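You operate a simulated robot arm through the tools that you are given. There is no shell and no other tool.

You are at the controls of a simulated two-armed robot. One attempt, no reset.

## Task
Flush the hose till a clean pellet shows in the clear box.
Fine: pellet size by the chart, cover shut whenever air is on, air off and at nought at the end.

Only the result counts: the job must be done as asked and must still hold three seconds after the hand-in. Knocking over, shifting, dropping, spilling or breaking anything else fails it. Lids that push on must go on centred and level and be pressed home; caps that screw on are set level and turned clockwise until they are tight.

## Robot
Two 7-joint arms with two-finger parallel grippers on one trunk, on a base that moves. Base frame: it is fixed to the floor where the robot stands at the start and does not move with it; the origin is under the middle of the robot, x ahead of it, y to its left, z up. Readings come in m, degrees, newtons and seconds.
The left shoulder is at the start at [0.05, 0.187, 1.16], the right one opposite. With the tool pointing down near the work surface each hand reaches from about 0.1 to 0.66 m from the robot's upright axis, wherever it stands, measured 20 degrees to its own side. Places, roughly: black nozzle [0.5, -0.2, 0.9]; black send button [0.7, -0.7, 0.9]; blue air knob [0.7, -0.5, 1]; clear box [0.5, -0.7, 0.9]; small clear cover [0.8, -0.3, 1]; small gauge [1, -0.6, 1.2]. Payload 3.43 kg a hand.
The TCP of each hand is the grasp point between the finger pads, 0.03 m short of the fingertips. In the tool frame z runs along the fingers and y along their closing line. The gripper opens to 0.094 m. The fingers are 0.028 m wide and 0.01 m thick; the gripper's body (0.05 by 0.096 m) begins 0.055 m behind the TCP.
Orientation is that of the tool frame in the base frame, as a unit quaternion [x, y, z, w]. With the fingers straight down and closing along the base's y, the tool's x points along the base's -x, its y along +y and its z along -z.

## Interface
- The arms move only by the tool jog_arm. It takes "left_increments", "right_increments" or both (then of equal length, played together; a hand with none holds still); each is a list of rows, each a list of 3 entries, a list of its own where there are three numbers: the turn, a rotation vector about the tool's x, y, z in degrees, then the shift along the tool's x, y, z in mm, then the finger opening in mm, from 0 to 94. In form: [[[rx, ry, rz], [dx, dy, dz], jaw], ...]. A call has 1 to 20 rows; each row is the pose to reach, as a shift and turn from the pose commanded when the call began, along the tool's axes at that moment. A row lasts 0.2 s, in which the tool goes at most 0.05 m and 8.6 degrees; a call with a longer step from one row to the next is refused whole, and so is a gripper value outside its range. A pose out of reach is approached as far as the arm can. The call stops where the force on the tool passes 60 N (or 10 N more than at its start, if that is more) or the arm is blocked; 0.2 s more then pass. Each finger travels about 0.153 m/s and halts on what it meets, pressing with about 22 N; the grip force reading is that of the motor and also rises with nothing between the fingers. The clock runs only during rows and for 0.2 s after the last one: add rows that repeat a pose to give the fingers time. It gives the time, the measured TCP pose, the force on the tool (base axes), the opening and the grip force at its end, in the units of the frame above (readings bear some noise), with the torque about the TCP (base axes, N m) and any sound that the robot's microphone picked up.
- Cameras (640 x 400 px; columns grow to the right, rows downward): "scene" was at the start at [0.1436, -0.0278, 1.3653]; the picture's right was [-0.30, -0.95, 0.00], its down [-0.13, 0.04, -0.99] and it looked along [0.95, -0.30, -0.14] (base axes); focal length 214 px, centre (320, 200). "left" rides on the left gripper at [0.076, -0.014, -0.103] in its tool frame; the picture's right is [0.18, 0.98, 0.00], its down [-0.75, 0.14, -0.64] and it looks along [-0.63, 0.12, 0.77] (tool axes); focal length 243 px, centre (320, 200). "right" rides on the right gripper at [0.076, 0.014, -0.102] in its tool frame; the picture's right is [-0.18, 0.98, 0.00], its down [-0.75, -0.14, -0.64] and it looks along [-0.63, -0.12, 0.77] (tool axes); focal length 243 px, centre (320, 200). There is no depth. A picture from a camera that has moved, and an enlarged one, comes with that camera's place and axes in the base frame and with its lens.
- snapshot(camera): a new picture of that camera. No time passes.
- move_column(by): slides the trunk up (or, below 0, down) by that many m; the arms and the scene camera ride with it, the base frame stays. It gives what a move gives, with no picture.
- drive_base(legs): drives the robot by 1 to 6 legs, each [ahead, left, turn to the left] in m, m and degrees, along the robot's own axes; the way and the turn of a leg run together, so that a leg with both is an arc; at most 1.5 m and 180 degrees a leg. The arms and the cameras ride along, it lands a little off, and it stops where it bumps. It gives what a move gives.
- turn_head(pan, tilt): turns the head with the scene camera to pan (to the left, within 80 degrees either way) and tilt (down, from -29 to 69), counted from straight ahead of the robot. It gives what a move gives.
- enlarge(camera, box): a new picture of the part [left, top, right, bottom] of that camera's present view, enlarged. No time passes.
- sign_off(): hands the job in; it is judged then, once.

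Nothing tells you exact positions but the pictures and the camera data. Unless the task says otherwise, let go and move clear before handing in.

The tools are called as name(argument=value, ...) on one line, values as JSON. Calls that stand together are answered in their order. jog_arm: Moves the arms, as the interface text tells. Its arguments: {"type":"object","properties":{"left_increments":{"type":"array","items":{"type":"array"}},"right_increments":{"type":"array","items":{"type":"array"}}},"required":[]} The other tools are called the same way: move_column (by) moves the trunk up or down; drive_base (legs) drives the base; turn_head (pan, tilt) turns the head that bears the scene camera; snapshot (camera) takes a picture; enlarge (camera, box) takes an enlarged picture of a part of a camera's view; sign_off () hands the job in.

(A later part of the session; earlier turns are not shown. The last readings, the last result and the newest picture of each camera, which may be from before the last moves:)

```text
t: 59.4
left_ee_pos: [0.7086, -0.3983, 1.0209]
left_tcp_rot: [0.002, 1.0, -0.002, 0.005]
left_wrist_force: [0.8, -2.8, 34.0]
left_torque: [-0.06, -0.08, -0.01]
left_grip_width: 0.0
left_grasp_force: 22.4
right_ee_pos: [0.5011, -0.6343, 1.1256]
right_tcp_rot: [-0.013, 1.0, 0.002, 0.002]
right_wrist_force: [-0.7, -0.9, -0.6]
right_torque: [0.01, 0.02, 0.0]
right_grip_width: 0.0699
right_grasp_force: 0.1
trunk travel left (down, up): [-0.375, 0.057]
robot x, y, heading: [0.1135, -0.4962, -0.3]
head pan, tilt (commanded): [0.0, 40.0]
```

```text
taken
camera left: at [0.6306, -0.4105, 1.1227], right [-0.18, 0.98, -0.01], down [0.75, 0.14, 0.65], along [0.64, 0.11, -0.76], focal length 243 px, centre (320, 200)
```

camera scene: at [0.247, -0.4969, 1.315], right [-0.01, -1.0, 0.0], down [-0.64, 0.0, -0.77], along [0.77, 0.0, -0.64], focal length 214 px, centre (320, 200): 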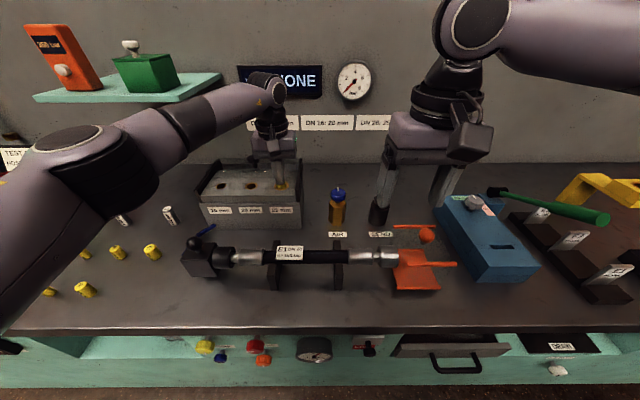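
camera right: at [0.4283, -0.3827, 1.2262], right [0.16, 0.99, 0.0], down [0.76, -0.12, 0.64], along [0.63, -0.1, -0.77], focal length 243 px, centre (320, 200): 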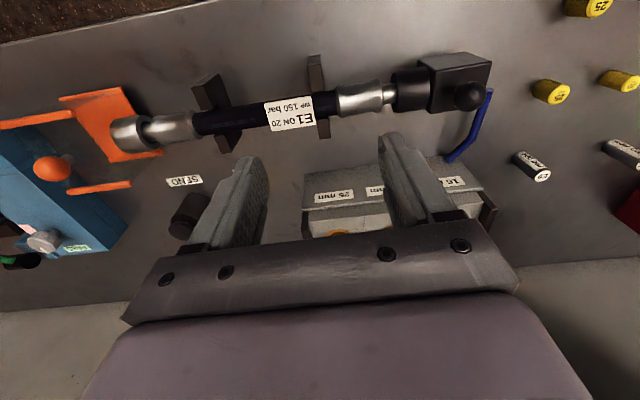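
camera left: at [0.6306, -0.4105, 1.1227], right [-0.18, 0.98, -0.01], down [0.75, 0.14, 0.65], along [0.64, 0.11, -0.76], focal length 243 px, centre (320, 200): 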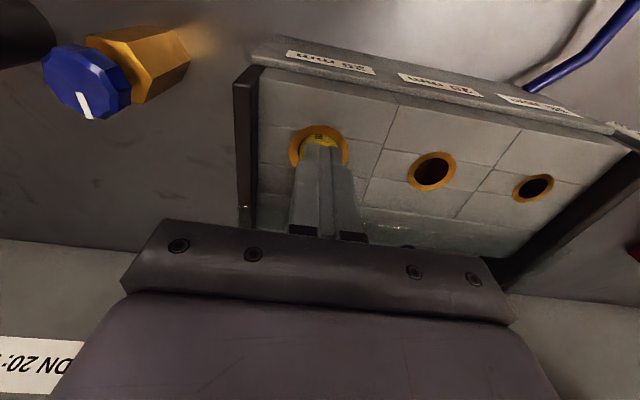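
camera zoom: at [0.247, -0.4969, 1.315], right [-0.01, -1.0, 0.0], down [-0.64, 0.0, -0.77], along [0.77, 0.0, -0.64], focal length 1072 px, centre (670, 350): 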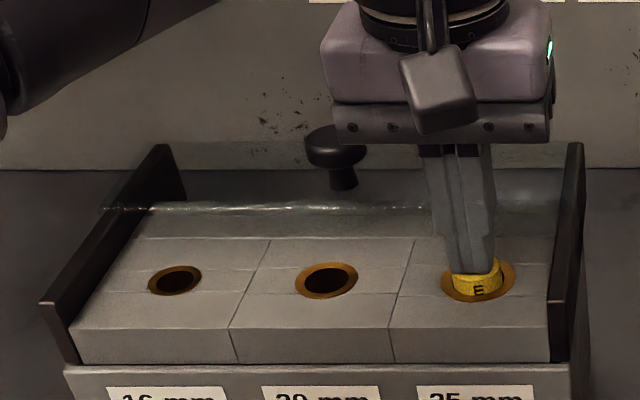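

One step was too long; I repeat the lift with shorter steps.

jog_arm(left_increments=[[[0, 0, 0], [0, 0, -10], 0], [[0, 0, 0], [0, 0, -40], 10], [[0, 0, 0], [10, 0, -80], 20], [[0, 0, 0], [30, 20, -100], 30], [[0, 0, 0], [60, 45, -110], 40], [[0, 0, 0], [95, 70, -110], 40], [[0, 0, 0], [130, 95, -110], 40], [[0, 0, 0], [160, 115, -110], 40]])

snapshot(camera="scene")

enlarge(camera="scene", box=[190, 130, 310, 210])

enlarge(camera="left", box=[120, 60, 440, 260])

```text
t: 61.2
left_ee_pos: [0.5498, -0.2807, 1.1224]
left_tcp_rot: [0.002, 1.0, -0.001, 0.001]
left_wrist_force: [0.2, -0.3, 0.6]
left_torque: [0.01, 0.01, -0.03]
left_grip_width: 0.04
left_grasp_force: 0.1
right_ee_pos: [0.5039, -0.633, 1.1251]
right_tcp_rot: [-0.013, 1.0, 0.002, 0.0]
right_wrist_force: [0.5, 0.4, -0.8]
right_torque: [0.0, -0.03, -0.02]
right_grip_width: 0.0699
right_grasp_force: 0.0
trunk travel left (down, up): [-0.375, 0.057]
robot x, y, heading: [0.1097, -0.498, -0.5]
head pan, tilt (commanded): [0.0, 40.0]
```

```text
taken
camera scene: at [0.2499, -0.4957, 1.3144], right [-0.01, -1.0, 0.0], down [-0.64, 0.0, -0.77], along [0.77, 0.0, -0.64], focal length 214 px, centre (320, 200)
```

scene: 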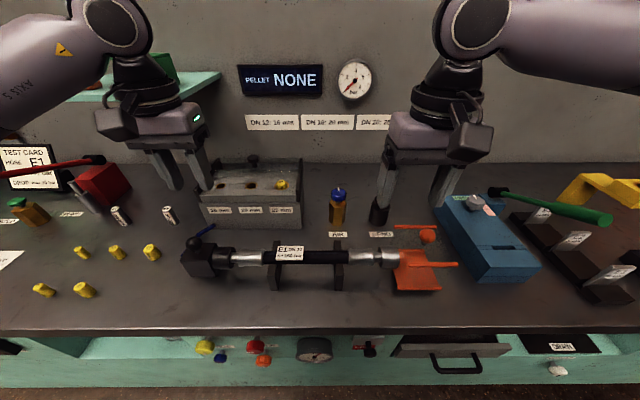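

```text
5.00 times, centred on (250, 170) of scene
camera zoom: at [0.2499, -0.4957, 1.3144], right [-0.01, -1.0, 0.0], down [-0.64, 0.0, -0.77], along [0.77, 0.0, -0.64], focal length 1072 px, centre (670, 350)
```

zoom: 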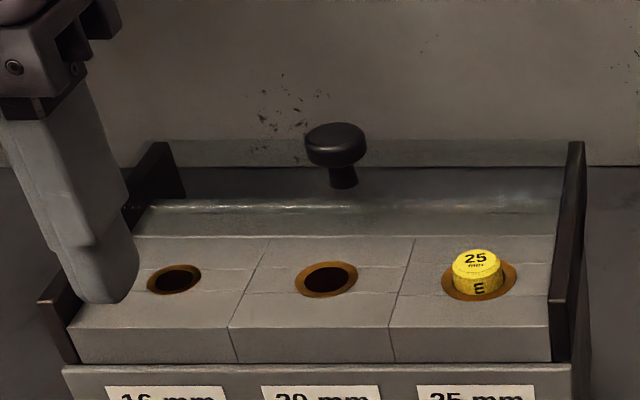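

```text
2.00 times, centred on (280, 160) of left
camera zoom: at [0.474, -0.2946, 1.2249], right [-0.18, 0.98, 0.0], down [0.75, 0.14, 0.64], along [0.63, 0.11, -0.77], focal length 485 px, centre (400, 280)
```

zoom: 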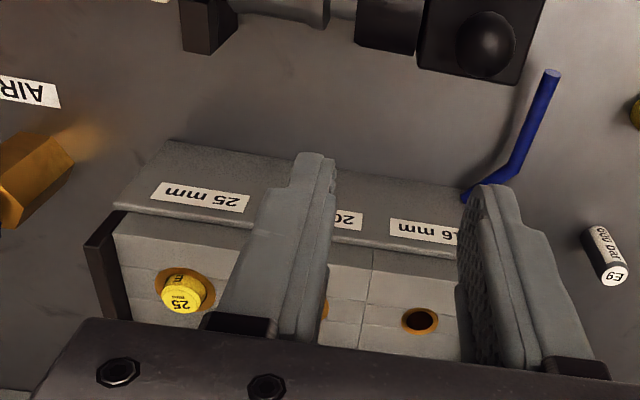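

The display still reads NONE (it seems to report what arrives in the box), and the pellet sits about 9 mm proud. Next I tilt the left hand 22 degrees forward to reach the cover knob near (0.773, -0.315, 1.02).

jog_arm(left_increments=[[[0, -7.5, 0], [0, 0, 0], 60], [[0, -15, 0], [0, 0, 0], 60], [[0, -22, 0], [0, 0, 0], 60], [[0, -22, 0], [0, 0, 0], 60]])

snapshot(camera="left")

```text
t: 62.2
left_ee_pos: [0.5491, -0.2813, 1.1214]
left_tcp_rot: [0.002, 0.981, -0.001, 0.192]
left_wrist_force: [-0.3, 0.2, -0.4]
left_torque: [0.02, 0.02, -0.01]
left_grip_width: 0.0601
left_grasp_force: 0.0
right_ee_pos: [0.5037, -0.6333, 1.1241]
right_tcp_rot: [-0.012, 1.0, 0.001, 0.0]
right_wrist_force: [0.4, 0.6, 0.0]
right_torque: [0.0, 0.0, 0.02]
right_grip_width: 0.07
right_grasp_force: 0.0
trunk travel left (down, up): [-0.375, 0.057]
robot x, y, heading: [0.1079, -0.4968, -0.2]
head pan, tilt (commanded): [0.0, 40.0]
```

```text
taken
camera left: at [0.4406, -0.2941, 1.1894], right [-0.17, 0.98, -0.07], down [0.46, 0.14, 0.88], along [0.87, 0.11, -0.47], focal length 243 px, centre (320, 200)
```

left: 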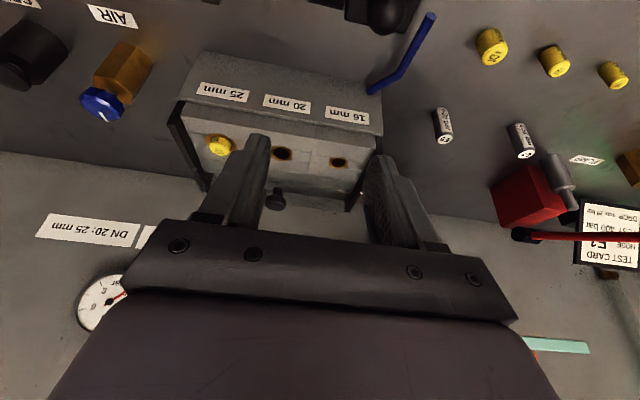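

I enlarge this lower view to judge the height of the pane and the knob.

enlarge(camera="left", box=[170, 90, 410, 220])

```text
2.67 times, centred on (290, 155) of left
camera zoom: at [0.4406, -0.2941, 1.1894], right [-0.17, 0.98, -0.07], down [0.46, 0.14, 0.88], along [0.87, 0.11, -0.47], focal length 647 px, centre (400, 320)
```

zoom: 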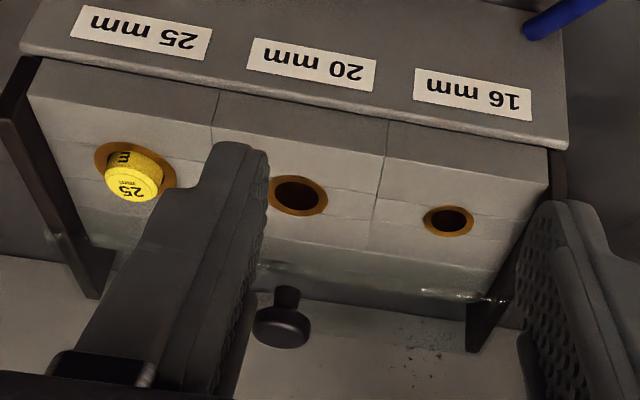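

The pane lies on top of the rails, with the knob at about (0.776, -0.317) and its top at z 1.026. I move the tilted hand to just above the knob.

jog_arm(left_increments=[[[0, 0, 0], [-36, -7, 22], 60], [[0, 0, 0], [-72, -14, 44], 60], [[0, 0, 0], [-108, -22, 67], 60], [[0, 0, 0], [-144, -29, 89], 60], [[0, 0, 0], [-179, -36, 111], 60], [[0, 0, 0], [-179, -36, 111], 60]])

snapshot(camera="left")

enlarge(camera="scene", box=[190, 110, 310, 200])

```text
t: 63.6
left_ee_pos: [0.7568, -0.3158, 1.0864]
left_tcp_rot: [0.003, 0.982, -0.002, 0.191]
left_wrist_force: [-0.1, 0.1, -0.1]
left_torque: [0.01, -0.01, -0.01]
left_grip_width: 0.06
left_grasp_force: 0.2
right_ee_pos: [0.5036, -0.6333, 1.1228]
right_tcp_rot: [-0.013, 1.0, 0.001, -0.001]
right_wrist_force: [-0.6, -0.4, -0.4]
right_torque: [-0.02, 0.0, 0.03]
right_grip_width: 0.0701
right_grasp_force: 0.1
trunk travel left (down, up): [-0.375, 0.057]
robot x, y, heading: [0.1116, -0.4949, -0.2]
head pan, tilt (commanded): [0.0, 40.0]
```

```text
taken
camera left: at [0.6484, -0.3297, 1.1531], right [-0.17, 0.98, -0.07], down [0.46, 0.14, 0.88], along [0.87, 0.11, -0.47], focal length 243 px, centre (320, 200)
```

left: 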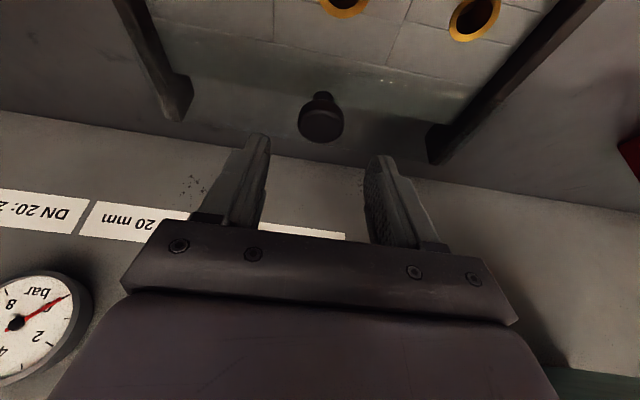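

```text
4.44 times, centred on (250, 155) of scene
camera zoom: at [0.2501, -0.4959, 1.3144], right [-0.01, -1.0, 0.0], down [-0.64, 0.0, -0.77], along [0.77, 0.0, -0.64], focal length 953 px, centre (631, 400)
```

zoom: 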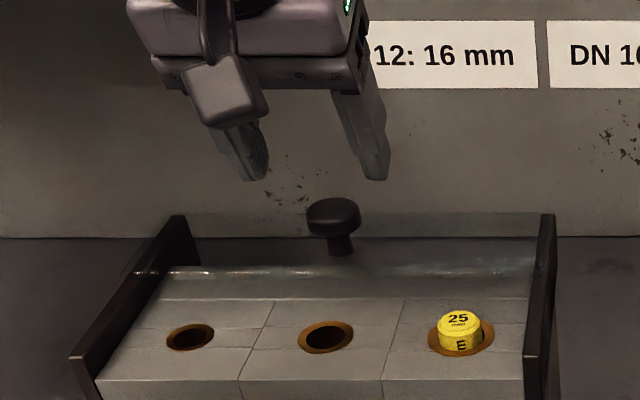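

The knob is centred between the fingers. I go down around it, leaving the fingertips just above the pane.

jog_arm(left_increments=[[[0, 0, 0], [4, -1, 16], 60], [[0, 0, 0], [8, -1.5, 32], 60], [[0, 0, 0], [11, -1.5, 45], 60], [[0, 0, 0], [11, -1.5, 45], 60]])

snapshot(camera="left")

enlarge(camera="scene", box=[190, 110, 310, 200])

```text
t: 64.6
left_ee_pos: [0.7638, -0.3197, 1.0405]
left_tcp_rot: [0.002, 0.982, -0.002, 0.191]
left_wrist_force: [-0.4, -0.1, -0.2]
left_torque: [-0.02, -0.02, -0.02]
left_grip_width: 0.06
left_grasp_force: 0.1
right_ee_pos: [0.5035, -0.6325, 1.1224]
right_tcp_rot: [-0.012, 1.0, 0.001, 0.0]
right_wrist_force: [-0.6, -0.1, -0.7]
right_torque: [-0.02, -0.02, -0.02]
right_grip_width: 0.07
right_grasp_force: 0.1
trunk travel left (down, up): [-0.375, 0.057]
robot x, y, heading: [0.1092, -0.4957, -0.3]
head pan, tilt (commanded): [0.0, 40.0]
```

```text
taken
camera left: at [0.655, -0.3333, 1.1075], right [-0.17, 0.98, -0.07], down [0.46, 0.14, 0.88], along [0.87, 0.11, -0.47], focal length 243 px, centre (320, 200)
```

left: 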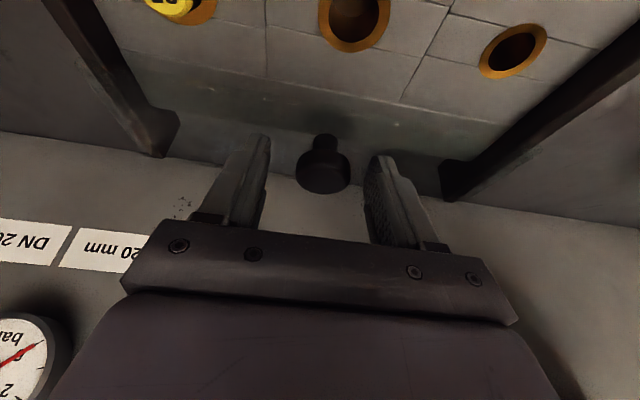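

```text
4.44 times, centred on (250, 155) of scene
camera zoom: at [0.2503, -0.4962, 1.3144], right [-0.01, -1.0, 0.0], down [-0.64, 0.0, -0.77], along [0.77, 0.0, -0.64], focal length 953 px, centre (631, 400)
```

zoom: 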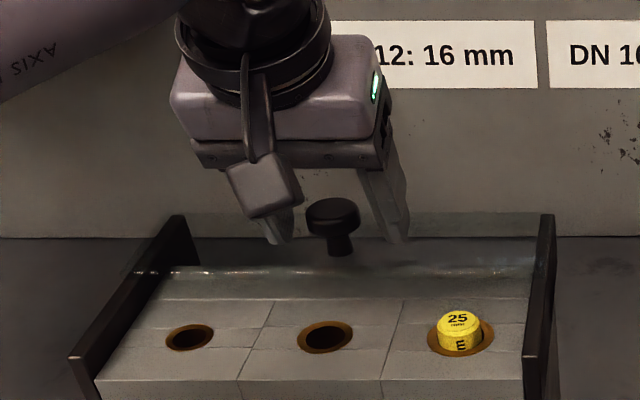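

The knob disc is between the fingers, about 2 mm to the left of centre. I centre and close on it.

jog_arm(left_increments=[[[0, 0, 0], [0, 2, 0], 55], [[0, 0, 0], [0, 2, 0], 42], [[0, 0, 0], [0, 2, 0], 34], [[0, 0, 0], [0, 2, 0], 28], [[0, 0, 0], [0, 2, 0], 24], [[0, 0, 0], [0, 2, 0], 24]])

snapshot(camera="left")

enlarge(camera="scene", box=[190, 110, 310, 200])

```text
t: 66.0
left_ee_pos: [0.7627, -0.3186, 1.0404]
left_tcp_rot: [0.002, 0.982, -0.003, 0.19]
left_wrist_force: [-0.4, -3.2, -1.9]
left_torque: [-0.09, -0.14, -0.08]
left_grip_width: 0.0308
left_grasp_force: 45.2
right_ee_pos: [0.5034, -0.6337, 1.1242]
right_tcp_rot: [-0.012, 1.0, 0.002, 0.001]
right_wrist_force: [-0.7, 0.3, -0.2]
right_torque: [0.02, 0.01, -0.01]
right_grip_width: 0.0698
right_grasp_force: 0.0
trunk travel left (down, up): [-0.375, 0.057]
robot x, y, heading: [0.1112, -0.495, -0.3]
head pan, tilt (commanded): [0.0, 40.0]
```

```text
taken
camera left: at [0.6546, -0.3311, 1.1079], right [-0.17, 0.98, -0.07], down [0.46, 0.14, 0.88], along [0.87, 0.11, -0.47], focal length 243 px, centre (320, 200)
```

left: 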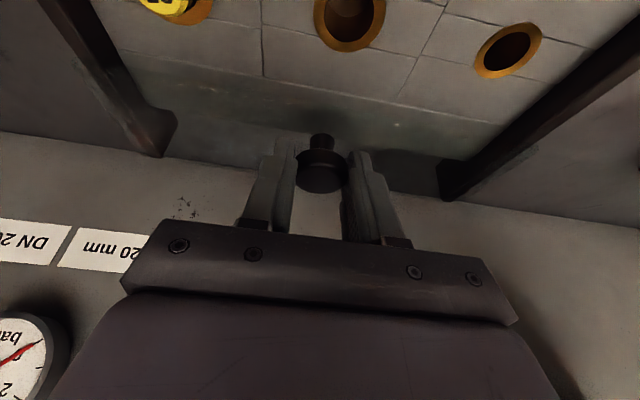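

```text
4.44 times, centred on (250, 155) of scene
camera zoom: at [0.2504, -0.4965, 1.3143], right [-0.01, -1.0, 0.0], down [-0.64, 0.0, -0.77], along [0.77, 0.0, -0.64], focal length 953 px, centre (631, 400)
```

zoom: 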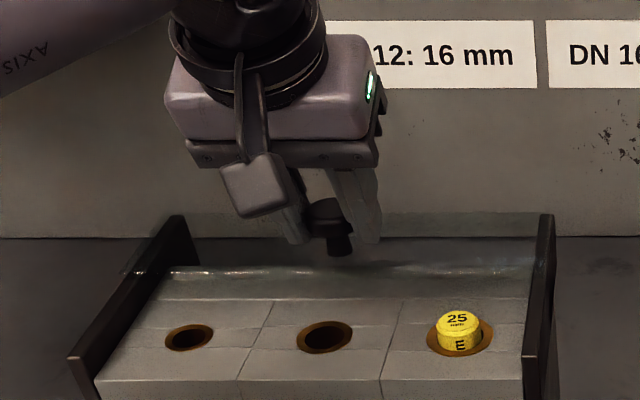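

The knob is held at 31 mm. I pull the cover toward the robot, first 15 mm, and watch the force.

jog_arm(left_increments=[[[0, 0, 0], [4.6, 0, -1.9], 24], [[0, 0, 0], [9.3, 0, -3.7], 24], [[0, 0, 0], [13.9, 0, -5.6], 24]])

enlarge(camera="scene", box=[190, 110, 310, 200])

snapshot(camera="left")

```text
t: 66.8
left_ee_pos: [0.7486, -0.3169, 1.0406]
left_tcp_rot: [0.003, 0.981, -0.004, 0.192]
left_wrist_force: [0.9, -7.7, -3.3]
left_torque: [-0.4, -0.56, -0.01]
left_grip_width: 0.0309
left_grasp_force: 44.9
right_ee_pos: [0.5046, -0.6333, 1.1243]
right_tcp_rot: [-0.012, 1.0, 0.002, 0.0]
right_wrist_force: [-0.4, 0.8, 0.3]
right_torque: [0.03, 0.0, 0.01]
right_grip_width: 0.07
right_grasp_force: 0.0
trunk travel left (down, up): [-0.375, 0.057]
robot x, y, heading: [0.1095, -0.4961, -0.2]
head pan, tilt (commanded): [0.0, 40.0]
```

```text
4.44 times, centred on (250, 155) of scene
camera zoom: at [0.2507, -0.497, 1.3142], right [-0.01, -1.0, 0.0], down [-0.64, 0.0, -0.77], along [0.77, 0.0, -0.64], focal length 953 px, centre (631, 400)
```

zoom: 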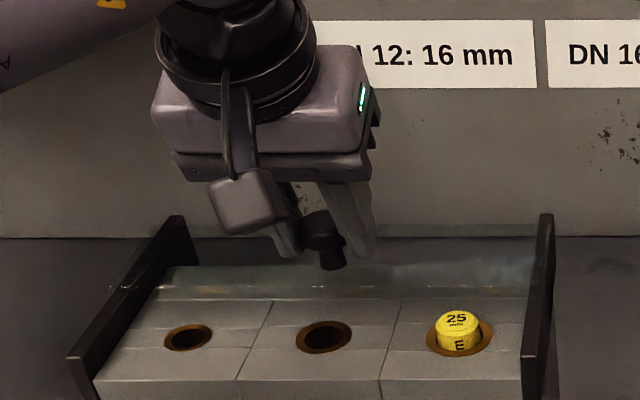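

```text
taken
camera left: at [0.6393, -0.3309, 1.1078], right [-0.16, 0.98, -0.07], down [0.46, 0.14, 0.88], along [0.87, 0.11, -0.47], focal length 243 px, centre (320, 200)
```

left: 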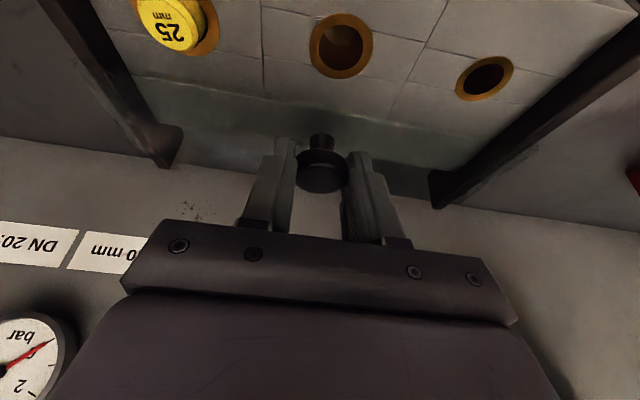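

The cover slides easily; a side force of 8 N shows the hand is a touch too far left. I continue 15 mm more with a 1.5 mm correction and look when the pane edge reaches the pellet.

jog_arm(left_increments=[[[0, 0, 0], [4.6, -0.7, -1.9], 24], [[0, 0, 0], [9.3, -1.2, -3.7], 24], [[0, 0, 0], [13.9, -1.7, -5.6], 24], [[0, 0, 0], [18.5, -1.7, -7.5], 24]])

enlarge(camera="scene", box=[190, 110, 310, 200])

snapshot(camera="left")

```text
t: 67.8
left_ee_pos: [0.7269, -0.3178, 1.0407]
left_tcp_rot: [0.001, 0.982, 0.0, 0.19]
left_wrist_force: [-0.1, -1.9, -5.1]
left_torque: [-0.05, -0.66, -0.16]
left_grip_width: 0.0306
left_grasp_force: 45.1
right_ee_pos: [0.5031, -0.6345, 1.123]
right_tcp_rot: [-0.014, 1.0, 0.0, 0.0]
right_wrist_force: [0.4, -0.2, 0.1]
right_torque: [0.0, -0.01, -0.01]
right_grip_width: 0.07
right_grasp_force: 0.1
trunk travel left (down, up): [-0.375, 0.057]
robot x, y, heading: [0.1115, -0.4953, -0.4]
head pan, tilt (commanded): [0.0, 40.0]
```

```text
4.44 times, centred on (250, 155) of scene
camera zoom: at [0.2507, -0.4963, 1.3143], right [-0.01, -1.0, 0.0], down [-0.64, 0.0, -0.77], along [0.77, 0.0, -0.64], focal length 953 px, centre (631, 400)
```

zoom: 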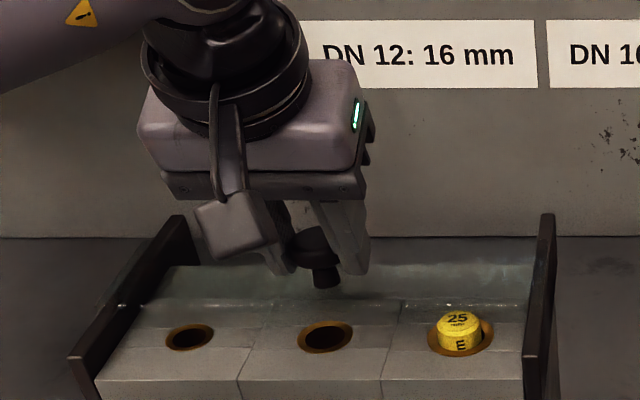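

```text
taken
camera left: at [0.6194, -0.3316, 1.108], right [-0.17, 0.98, -0.07], down [0.46, 0.14, 0.88], along [0.87, 0.12, -0.47], focal length 243 px, centre (320, 200)
```

left: 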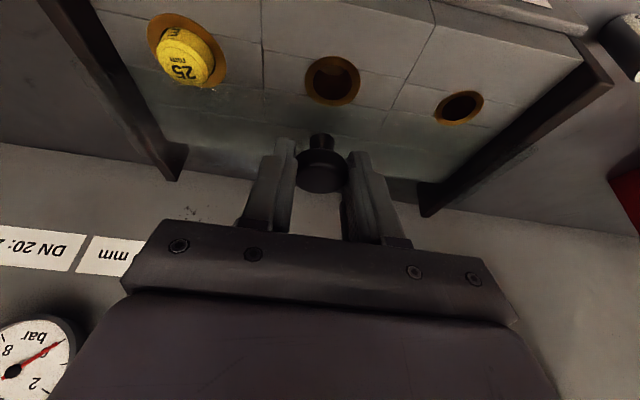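

No resistance so far; the front edge of the pane is just behind the pellet. I pull 10 mm more in small steps.

jog_arm(left_increments=[[[0, 0, 0], [2.8, 0, -1.1], 24], [[0, 0, 0], [5.6, 0, -2.2], 24], [[0, 0, 0], [9.3, 0, -3.7], 24]])

enlarge(camera="scene", box=[220, 140, 310, 200])

snapshot(camera="left")

```text
t: 68.6
left_ee_pos: [0.7187, -0.3173, 1.0418]
left_tcp_rot: [0.001, 0.982, -0.002, 0.19]
left_wrist_force: [0.8, -1.1, -1.8]
left_torque: [-0.14, 0.3, 0.08]
left_grip_width: 0.0309
left_grasp_force: 45.3
right_ee_pos: [0.5042, -0.6341, 1.124]
right_tcp_rot: [-0.012, 1.0, 0.001, 0.0]
right_wrist_force: [0.9, 0.2, 0.2]
right_torque: [0.02, -0.01, 0.0]
right_grip_width: 0.07
right_grasp_force: 0.0
trunk travel left (down, up): [-0.375, 0.057]
robot x, y, heading: [0.1142, -0.4976, -0.3]
head pan, tilt (commanded): [0.0, 40.0]
```

```text
6.67 times, centred on (265, 170) of scene
camera zoom: at [0.2506, -0.4964, 1.3143], right [-0.01, -1.0, 0.0], down [-0.64, 0.0, -0.77], along [0.77, 0.0, -0.64], focal length 1430 px, centre (687, 400)
```

zoom: 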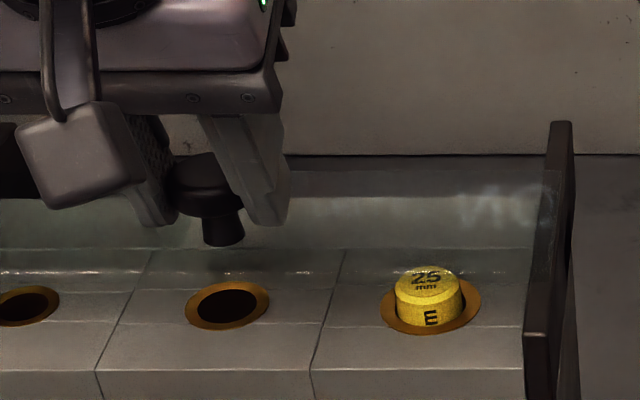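

```text
taken
camera left: at [0.6098, -0.3313, 1.1079], right [-0.17, 0.98, -0.07], down [0.46, 0.14, 0.88], along [0.87, 0.11, -0.47], focal length 243 px, centre (320, 200)
```

left: 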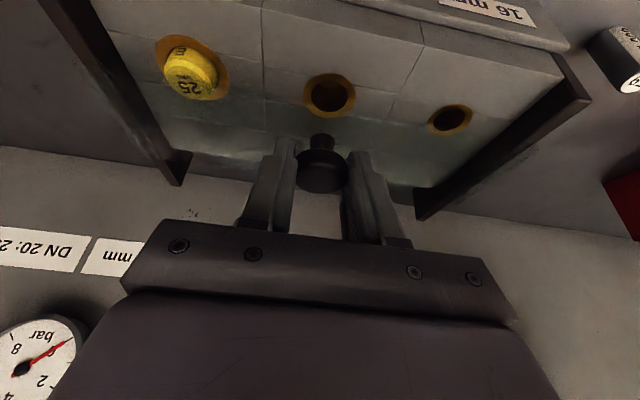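

Still no resistance. I continue by another 12 mm and check the forces.

jog_arm(left_increments=[[[0, 0, 0], [2.8, 0, -1.1], 24], [[0, 0, 0], [5.6, 0, -2.2], 24], [[0, 0, 0], [8.4, 0, -3.4], 24], [[0, 0, 0], [11.1, 0, -4.5], 24]])

enlarge(camera="scene", box=[220, 140, 310, 200])

```text
t: 69.6
left_ee_pos: [0.7087, -0.3174, 1.04]
left_tcp_rot: [0.001, 0.982, -0.001, 0.191]
left_wrist_force: [0.7, -1.0, -3.5]
left_torque: [-0.05, -0.27, 0.02]
left_grip_width: 0.0309
left_grasp_force: 45.1
right_ee_pos: [0.5033, -0.6337, 1.1235]
right_tcp_rot: [-0.012, 1.0, 0.001, 0.0]
right_wrist_force: [-0.1, 0.0, -0.8]
right_torque: [0.02, -0.04, 0.04]
right_grip_width: 0.0697
right_grasp_force: 0.0
trunk travel left (down, up): [-0.375, 0.057]
robot x, y, heading: [0.1103, -0.4949, -0.3]
head pan, tilt (commanded): [0.0, 40.0]
```

```text
6.67 times, centred on (265, 170) of scene
camera zoom: at [0.2508, -0.496, 1.3142], right [-0.01, -1.0, 0.0], down [-0.64, 0.0, -0.77], along [0.77, 0.0, -0.64], focal length 1430 px, centre (687, 400)
```

zoom: 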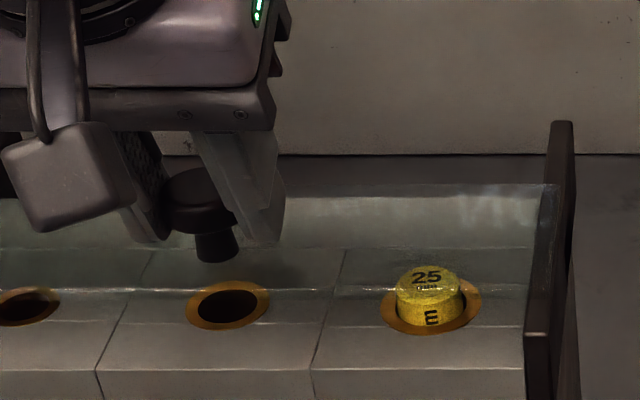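

The pane passes over the pellet. I pull on, step by step, until the cover meets its end stop.

jog_arm(left_increments=[[[0, 0, 0], [4.6, 0, -1.9], 24], [[0, 0, 0], [9.3, 0, -3.7], 24], [[0, 0, 0], [13.9, 0, -5.6], 24]])

jog_arm(left_increments=[[[0, 0, 0], [2.8, 0, -1.1], 24], [[0, 0, 0], [5.6, 0, -2.2], 24], [[0, 0, 0], [8.4, 0, -3.4], 24]])

enlarge(camera="scene", box=[190, 130, 310, 220])

```text
t: 70.4
left_ee_pos: [0.6919, -0.3182, 1.0405]
left_tcp_rot: [0.001, 0.982, -0.002, 0.19]
left_wrist_force: [0.7, 1.2, -5.7]
left_torque: [0.06, -0.43, -0.05]
left_grip_width: 0.0308
left_grasp_force: 45.0
right_ee_pos: [0.5042, -0.6329, 1.1234]
right_tcp_rot: [-0.012, 1.0, 0.002, 0.0]
right_wrist_force: [-0.1, 0.3, 0.0]
right_torque: [-0.01, 0.01, -0.02]
right_grip_width: 0.07
right_grasp_force: 0.1
trunk travel left (down, up): [-0.375, 0.057]
robot x, y, heading: [0.1103, -0.4961, -0.4]
head pan, tilt (commanded): [0.0, 40.0]
```

```text
t: 71.2
left_ee_pos: [0.6874, -0.3168, 1.041]
left_tcp_rot: [0.0, 0.981, -0.002, 0.193]
left_wrist_force: [27.5, -2.4, -4.9]
left_torque: [-0.05, -0.32, -0.04]
left_grip_width: 0.0307
left_grasp_force: 44.9
right_ee_pos: [0.5072, -0.6324, 1.1219]
right_tcp_rot: [-0.011, 1.0, 0.001, -0.001]
right_wrist_force: [-1.0, 0.3, 0.2]
right_torque: [0.01, 0.0, 0.01]
right_grip_width: 0.0704
right_grasp_force: 0.1
trunk travel left (down, up): [-0.375, 0.057]
robot x, y, heading: [0.1113, -0.4936, -0.4]
head pan, tilt (commanded): [0.0, 40.0]
```

```text
4.44 times, centred on (250, 175) of scene
camera zoom: at [0.2546, -0.4964, 1.3138], right [-0.01, -1.0, 0.0], down [-0.65, 0.0, -0.76], along [0.76, 0.0, -0.65], focal length 953 px, centre (631, 311)
```

zoom: 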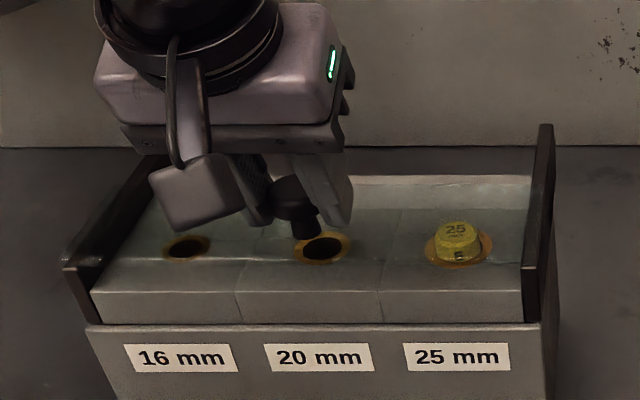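

The cover has met its end stop (28 N) and now lies over all bores. I relax the pull, open the fingers and back off upward.

jog_arm(left_increments=[[[0, 0, 0], [-3, 0, 1.2], 24], [[0, 0, 0], [-3.5, 0, 1.4], 30], [[0, 0, 0], [-3.5, 0, 1.4], 40], [[0, 0, 0], [-3.5, 0, 1.4], 56], [[0, 0, 0], [-3.5, 0, 1.4], 60]])

jog_arm(left_increments=[[[0, 0, 0], [0, 0, -25], 60], [[0, 0, 0], [10, 20, -65], 60], [[0, 0, 0], [25, 50, -100], 60], [[0, 0, 0], [50, 85, -120], 60], [[0, 0, 0], [80, 120, -120], 60]])

snapshot(camera="scene")

enlarge(camera="scene", box=[190, 130, 310, 220])

```text
t: 72.4
left_ee_pos: [0.6853, -0.318, 1.041]
left_tcp_rot: [0.003, 0.982, -0.002, 0.19]
left_wrist_force: [0.5, -0.7, -0.3]
left_torque: [0.01, 0.06, 0.0]
left_grip_width: 0.0598
left_grasp_force: 0.1
right_ee_pos: [0.5035, -0.6329, 1.1238]
right_tcp_rot: [-0.012, 1.0, 0.001, 0.0]
right_wrist_force: [0.0, 0.3, -0.3]
right_torque: [-0.01, 0.01, -0.04]
right_grip_width: 0.07
right_grasp_force: 0.2
trunk travel left (down, up): [-0.375, 0.057]
robot x, y, heading: [0.1052, -0.4933, -0.2]
head pan, tilt (commanded): [0.0, 40.0]
```

```text
t: 73.6
left_ee_pos: [0.5693, -0.1981, 1.1214]
left_tcp_rot: [0.003, 0.981, -0.002, 0.193]
left_wrist_force: [0.3, 0.7, 0.3]
left_torque: [0.01, -0.03, 0.02]
left_grip_width: 0.0602
left_grasp_force: 0.0
right_ee_pos: [0.5024, -0.6327, 1.1241]
right_tcp_rot: [-0.012, 1.0, 0.001, 0.0]
right_wrist_force: [0.1, 0.3, 0.8]
right_torque: [-0.01, 0.01, 0.02]
right_grip_width: 0.0703
right_grasp_force: 0.1
trunk travel left (down, up): [-0.375, 0.057]
robot x, y, heading: [0.1107, -0.493, -0.1]
head pan, tilt (commanded): [0.0, 40.0]
```

```text
taken
camera scene: at [0.2499, -0.4955, 1.3145], right [-0.01, -1.0, 0.0], down [-0.64, 0.0, -0.77], along [0.77, 0.0, -0.64], focal length 214 px, centre (320, 200)
```

scene: 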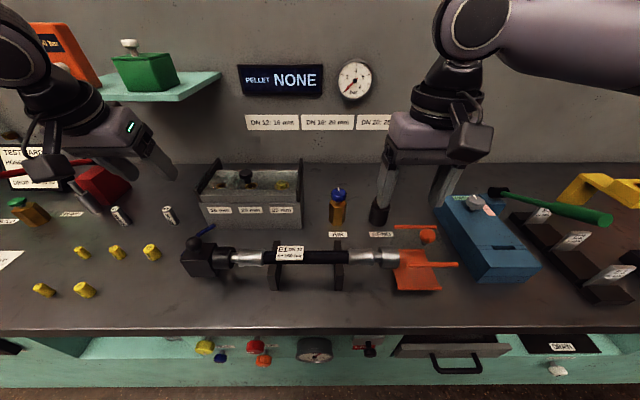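

```text
4.44 times, centred on (250, 175) of scene
camera zoom: at [0.2499, -0.4955, 1.3145], right [-0.01, -1.0, 0.0], down [-0.64, 0.0, -0.77], along [0.77, 0.0, -0.64], focal length 953 px, centre (631, 311)
```

zoom: 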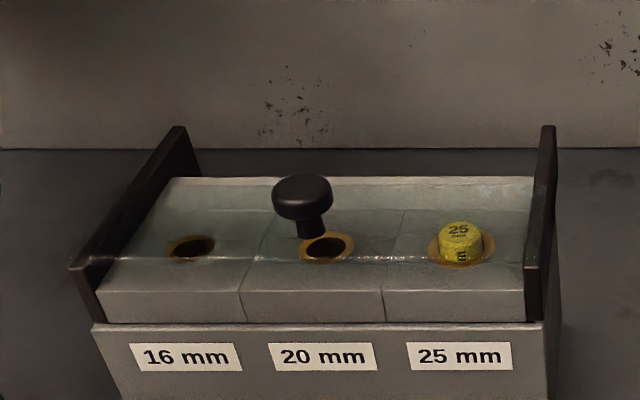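

The cover is shut over all three bores with the pellet under it. Now for the air: I drive the base left to y about -0.36 so the right hand can reach the air knob and the send button.

drive_base(legs=[[0, 0.135, 0.3]])

snapshot(camera="scene")

snapshot(camera="right")

enlarge(camera="scene", box=[330, 150, 490, 250])

```text
t: 75.4
left_ee_pos: [0.5701, -0.0614, 1.1205]
left_tcp_rot: [-0.002, 0.982, -0.002, 0.191]
left_wrist_force: [-0.4, 1.0, 0.8]
left_torque: [-0.03, 0.02, -0.01]
left_grip_width: 0.0599
left_grasp_force: 0.1
right_ee_pos: [0.5038, -0.4961, 1.1238]
right_tcp_rot: [-0.015, 1.0, 0.001, 0.0]
right_wrist_force: [-0.3, 0.3, 0.4]
right_torque: [-0.01, 0.04, 0.02]
right_grip_width: 0.0698
right_grasp_force: 0.0
trunk travel left (down, up): [-0.375, 0.057]
robot x, y, heading: [0.1102, -0.3632, 0.1]
head pan, tilt (commanded): [0.0, 40.0]
```

```text
taken
camera scene: at [0.2507, -0.361, 1.3144], right [0.0, -1.0, 0.0], down [-0.64, 0.0, -0.77], along [0.77, 0.0, -0.64], focal length 214 px, centre (320, 200)
```

scene: 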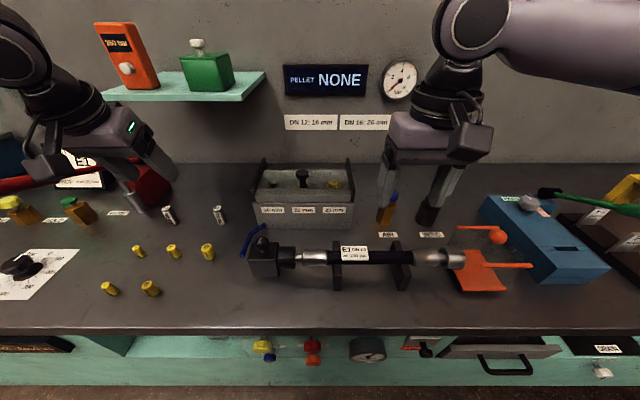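

```text
taken
camera right: at [0.428, -0.4848, 1.2263], right [0.15, 0.99, 0.0], down [0.76, -0.12, 0.64], along [0.63, -0.1, -0.77], focal length 243 px, centre (320, 200)
```

right: 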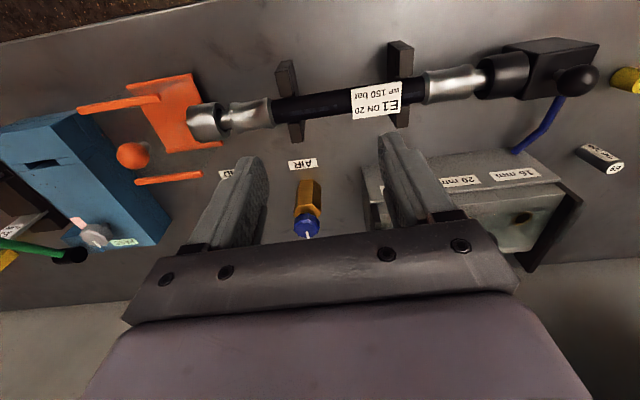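

```text
4.00 times, centred on (410, 200) of scene
camera zoom: at [0.2507, -0.361, 1.3144], right [0.0, -1.0, 0.0], down [-0.64, 0.0, -0.77], along [0.77, 0.0, -0.64], focal length 858 px, centre (-40, 200)
```

zoom: 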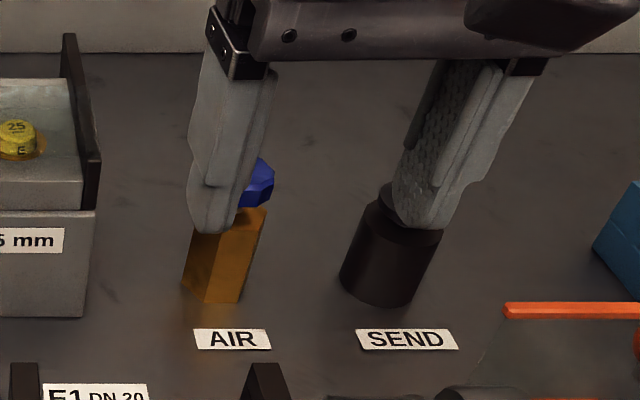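

The air knob is just ahead of the right hand. I move the right hand to above it and look.

jog_arm(right_increments=[[[0, 0, 0.5], [-37, -11, 9], 70], [[0, 0, 1], [-74, -22, 18], 70], [[0, 0, 1.5], [-111, -32, 27], 70], [[0, 0, 1.7], [-148, -42, 36], 70], [[0, 0, 1.7], [-182, -52, 44], 70], [[0, 0, 1.7], [-182, -52, 44], 70]])

snapshot(camera="right")

enlarge(camera="right", box=[220, 50, 420, 200])

enlarge(camera="scene", box=[330, 140, 490, 250])

```text
t: 76.8
left_ee_pos: [0.5688, -0.0611, 1.1226]
left_tcp_rot: [-0.001, 0.981, -0.001, 0.192]
left_wrist_force: [-0.6, -0.1, 0.4]
left_torque: [-0.01, -0.02, 0.01]
left_grip_width: 0.06
left_grasp_force: 0.1
right_ee_pos: [0.6296, -0.5843, 1.0785]
right_tcp_rot: [-0.001, 1.0, 0.001, 0.001]
right_wrist_force: [0.6, 0.5, -0.2]
right_torque: [-0.02, -0.03, -0.02]
right_grip_width: 0.07
right_grasp_force: 0.1
right hand out of reach, approached as far as the arm can: row 1, 2, 3, 4, 5, 6
trunk travel left (down, up): [-0.375, 0.057]
robot x, y, heading: [0.1079, -0.3622, -0.2]
head pan, tilt (commanded): [0.0, 40.0]
```

```text
taken
camera right: at [0.5537, -0.5701, 1.1805], right [0.18, 0.98, 0.0], down [0.75, -0.14, 0.64], along [0.63, -0.11, -0.77], focal length 243 px, centre (320, 200)
```

right: 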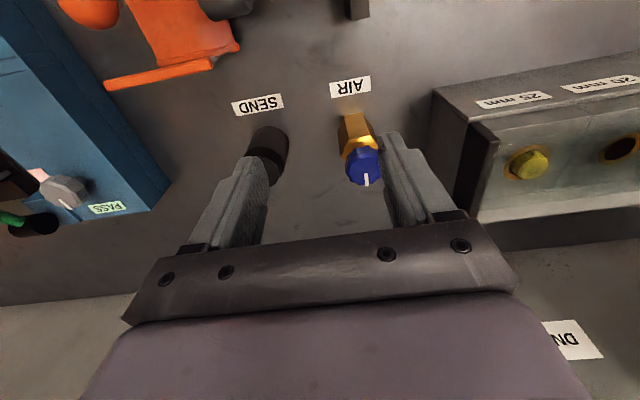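

```text
2.67 times, centred on (320, 125) of right
camera zoom: at [0.5537, -0.5701, 1.1805], right [0.18, 0.98, 0.0], down [0.75, -0.14, 0.64], along [0.63, -0.11, -0.77], focal length 647 px, centre (320, 400)
```

zoom: 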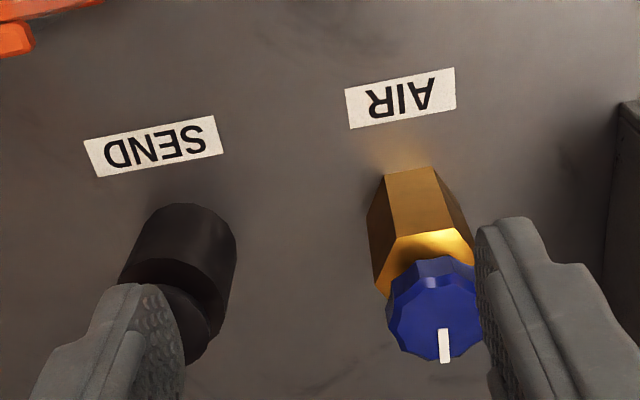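

```text
3.64 times, centred on (410, 195) of scene
camera zoom: at [0.2507, -0.3613, 1.3144], right [0.0, -1.0, 0.0], down [-0.64, 0.0, -0.77], along [0.77, 0.0, -0.64], focal length 780 px, centre (-7, 218)
```

zoom: 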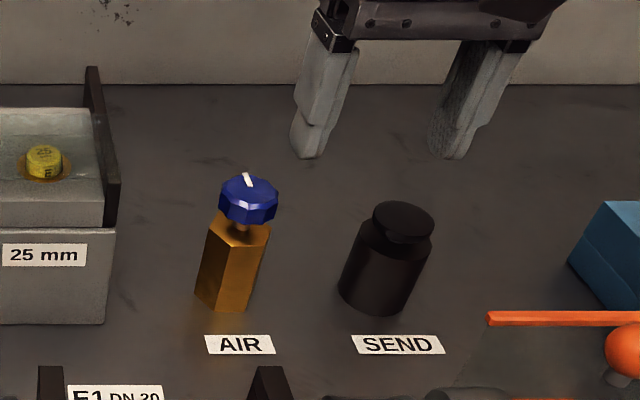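

The right arm stopped short at (0.630, -0.584), probably because its elbow drifted into a limit earlier. I bring it back to its original outward posture and approach afresh.

jog_arm(right_increments=[[[0, 0, 0], [20, -17, -32], 70], [[0, 0, 0], [43, -36, -63], 70], [[0, 0, 0], [66, -56, -95], 70], [[0, 0, 0], [90, -76, -126], 70], [[0, 0, 0], [113, -96, -158], 70], [[0, 0, 0], [136, -116, -190], 70], [[0, 0, 0], [160, -136, -221], 70]])

jog_arm(right_increments=[[[0, 0, 0], [0, -30, 0], 70], [[0, 0, 0], [0, -60, 0], 70], [[0, 0, 0], [0, -90, 0], 70], [[0, 0, 0], [0, -120, 0], 70], [[0, 0, 0], [0, -120, 0], 70]])

snapshot(camera="scene")

```text
t: 78.4
left_ee_pos: [0.5681, -0.0614, 1.1228]
left_tcp_rot: [-0.001, 0.981, -0.001, 0.192]
left_wrist_force: [-0.4, 0.3, 0.1]
left_torque: [-0.01, -0.04, 0.03]
left_grip_width: 0.0601
left_grasp_force: 0.1
right_ee_pos: [0.4692, -0.7205, 1.3009]
right_tcp_rot: [-0.002, 1.0, 0.002, 0.0]
right_wrist_force: [-0.5, 0.5, 0.2]
right_torque: [-0.02, -0.01, 0.02]
right_grip_width: 0.07
right_grasp_force: 0.1
trunk travel left (down, up): [-0.375, 0.057]
robot x, y, heading: [0.1136, -0.359, 0.1]
head pan, tilt (commanded): [0.0, 40.0]
```

```text
t: 79.6
left_ee_pos: [0.5696, -0.0609, 1.1208]
left_tcp_rot: [-0.001, 0.982, -0.002, 0.191]
left_wrist_force: [-0.3, -0.7, -0.2]
left_torque: [-0.02, 0.02, -0.01]
left_grip_width: 0.0599
left_grasp_force: 0.1
right_ee_pos: [0.4676, -0.8419, 1.2984]
right_tcp_rot: [-0.001, 1.0, 0.001, 0.0]
right_wrist_force: [0.2, -0.6, 0.3]
right_torque: [0.04, 0.02, 0.0]
right_grip_width: 0.07
right_grasp_force: 0.1
trunk travel left (down, up): [-0.375, 0.057]
robot x, y, heading: [0.1124, -0.3629, -0.1]
head pan, tilt (commanded): [0.0, 40.0]
```

```text
taken
camera scene: at [0.2506, -0.3611, 1.3144], right [0.0, -1.0, 0.0], down [-0.64, 0.0, -0.77], along [0.77, 0.0, -0.64], focal length 214 px, centre (320, 200)
```

scene: 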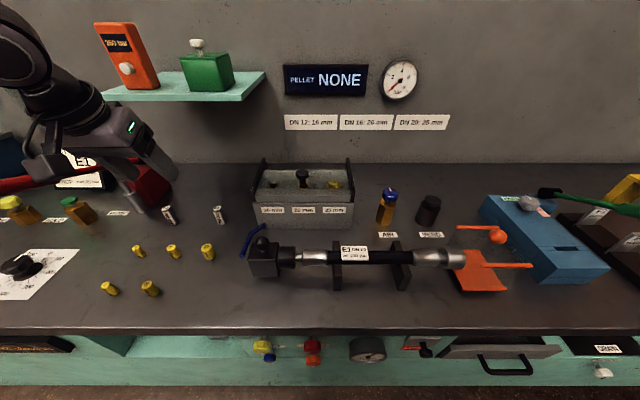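

I approach again from the right, in two stages.

jog_arm(right_increments=[[[0, 0, 0], [-17, 17, 32], 70], [[0, 0, 0], [-33, 33, 63], 70], [[0, 0, 0], [-50, 50, 95], 70], [[0, 0, 0], [-67, 67, 127], 70], [[0, 0, 0], [-83, 83, 158], 70], [[0, 0, 0], [-100, 100, 190], 70]])

jog_arm(right_increments=[[[0, 0, 0], [-20, 33, 5], 70], [[0, 0, 0], [-40, 66, 10], 70], [[0, 0, 0], [-60, 99, 14], 70], [[0, 0, 0], [-80, 133, 19], 70], [[0, 0, 0], [-100, 166, 24], 70], [[0, 0, 0], [-120, 199, 28], 70], [[0, 0, 0], [-120, 199, 28], 70]])

snapshot(camera="right")

snapshot(camera="scene")

```text
t: 81.0
left_ee_pos: [0.5696, -0.0603, 1.1208]
left_tcp_rot: [-0.001, 0.982, -0.001, 0.191]
left_wrist_force: [-0.2, -0.2, -0.2]
left_torque: [0.02, 0.01, 0.04]
left_grip_width: 0.0601
left_grasp_force: 0.0
right_ee_pos: [0.5697, -0.7401, 1.1105]
right_tcp_rot: [0.0, 1.0, 0.001, 0.0]
right_wrist_force: [-0.6, 0.0, -0.1]
right_torque: [-0.02, 0.0, 0.03]
right_grip_width: 0.0703
right_grasp_force: 0.0
trunk travel left (down, up): [-0.375, 0.057]
robot x, y, heading: [0.1089, -0.3626, -0.0]
head pan, tilt (commanded): [0.0, 40.0]
```

```text
t: 82.6
left_ee_pos: [0.5685, -0.0612, 1.1218]
left_tcp_rot: [-0.001, 0.981, -0.001, 0.192]
left_wrist_force: [-0.1, -0.5, 0.2]
left_torque: [0.0, -0.04, -0.01]
left_grip_width: 0.0604
left_grasp_force: 0.1
right_ee_pos: [0.6349, -0.5911, 1.0822]
right_tcp_rot: [-0.001, 1.0, 0.002, 0.001]
right_wrist_force: [-0.1, 0.3, 0.2]
right_torque: [-0.02, 0.02, 0.02]
right_grip_width: 0.0697
right_grasp_force: 0.1
right hand out of reach, approached as far as the arm can: row 4, 5, 6, 7
trunk travel left (down, up): [-0.375, 0.057]
robot x, y, heading: [0.1117, -0.3609, -0.1]
head pan, tilt (commanded): [0.0, 40.0]
```

```text
taken
camera right: at [0.5593, -0.578, 1.1856], right [0.18, 0.98, 0.0], down [0.75, -0.14, 0.64], along [0.63, -0.11, -0.77], focal length 243 px, centre (320, 200)
```

right: 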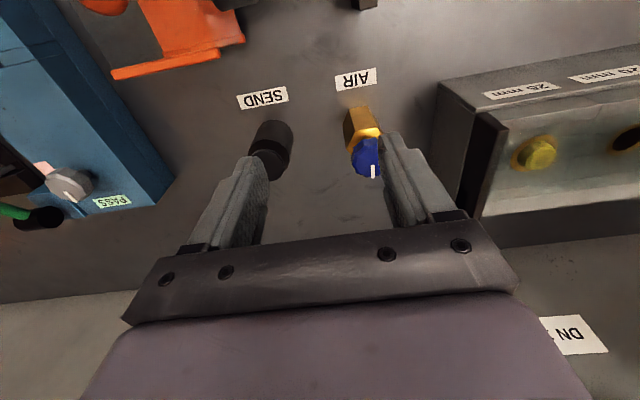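

```text
taken
camera scene: at [0.2506, -0.3612, 1.3144], right [0.0, -1.0, 0.0], down [-0.64, 0.0, -0.77], along [0.77, 0.0, -0.64], focal length 214 px, centre (320, 200)
```

scene: 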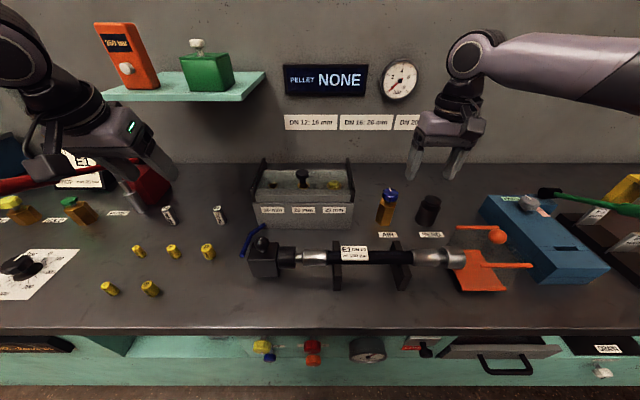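

The right arm stops again at the same line. I try re-forming its posture by drawing it back high and inward, as the left arm stood at the start, before reaching out again.

jog_arm(right_increments=[[[0, 0, 0], [10, 0, -45], 70], [[0, 0, 0], [25, 0, -90], 70], [[0, 0, 0], [55, 0, -125], 70], [[0, 0, 0], [90, 0, -155], 70], [[0, 0, 0], [125, 0, -185], 70], [[0, 0, 0], [160, 0, -210], 70], [[0, 0, 0], [195, 0, -230], 70], [[0, 0, 0], [230, 0, -230], 70]])

jog_arm(right_increments=[[[0, 0, 0], [0, 40, 0], 70], [[0, 0, 0], [0, 80, 0], 70], [[0, 0, 0], [0, 120, 0], 70], [[0, 0, 0], [0, 160, 0], 70], [[0, 0, 0], [0, 200, 0], 70], [[0, 0, 0], [0, 200, 0], 70]])

snapshot(camera="scene")

```text
t: 84.4
left_ee_pos: [0.5685, -0.0617, 1.1228]
left_tcp_rot: [-0.001, 0.981, -0.003, 0.192]
left_wrist_force: [0.3, 0.0, 0.1]
left_torque: [0.0, -0.03, -0.01]
left_grip_width: 0.0601
left_grasp_force: 0.1
right_ee_pos: [0.3978, -0.5947, 1.3116]
right_tcp_rot: [-0.001, 1.0, 0.0, 0.0]
right_wrist_force: [-0.5, 0.4, 0.4]
right_torque: [-0.05, 0.01, -0.03]
right_grip_width: 0.07
right_grasp_force: 0.1
trunk travel left (down, up): [-0.375, 0.057]
robot x, y, heading: [0.1111, -0.3606, -0.2]
head pan, tilt (commanded): [0.0, 40.0]
```

```text
t: 85.8
left_ee_pos: [0.5673, -0.061, 1.122]
left_tcp_rot: [-0.001, 0.981, -0.002, 0.192]
left_wrist_force: [-0.5, -0.1, 0.6]
left_torque: [-0.02, -0.03, 0.0]
left_grip_width: 0.0601
left_grasp_force: 0.1
right_ee_pos: [0.38, -0.5032, 1.2902]
right_tcp_rot: [-0.001, 1.0, 0.002, 0.0]
right_wrist_force: [7.5, -6.3, 3.7]
right_torque: [0.7, 1.03, 0.37]
right_grip_width: 0.0702
right_grasp_force: 0.0
right hand out of reach, approached as far as the arm can: row 2, 3, 4, 5, 6
trunk travel left (down, up): [-0.375, 0.057]
robot x, y, heading: [0.1095, -0.3593, 0.0]
head pan, tilt (commanded): [0.0, 40.0]
```

```text
taken
camera scene: at [0.2502, -0.3611, 1.3143], right [0.0, -1.0, 0.0], down [-0.64, 0.0, -0.77], along [0.77, 0.0, -0.64], focal length 214 px, centre (320, 200)
```

scene: 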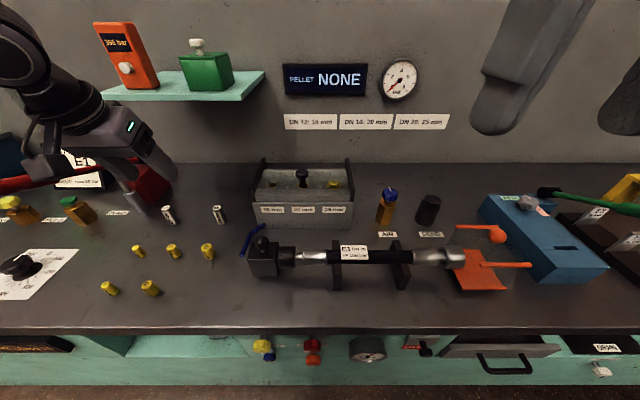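

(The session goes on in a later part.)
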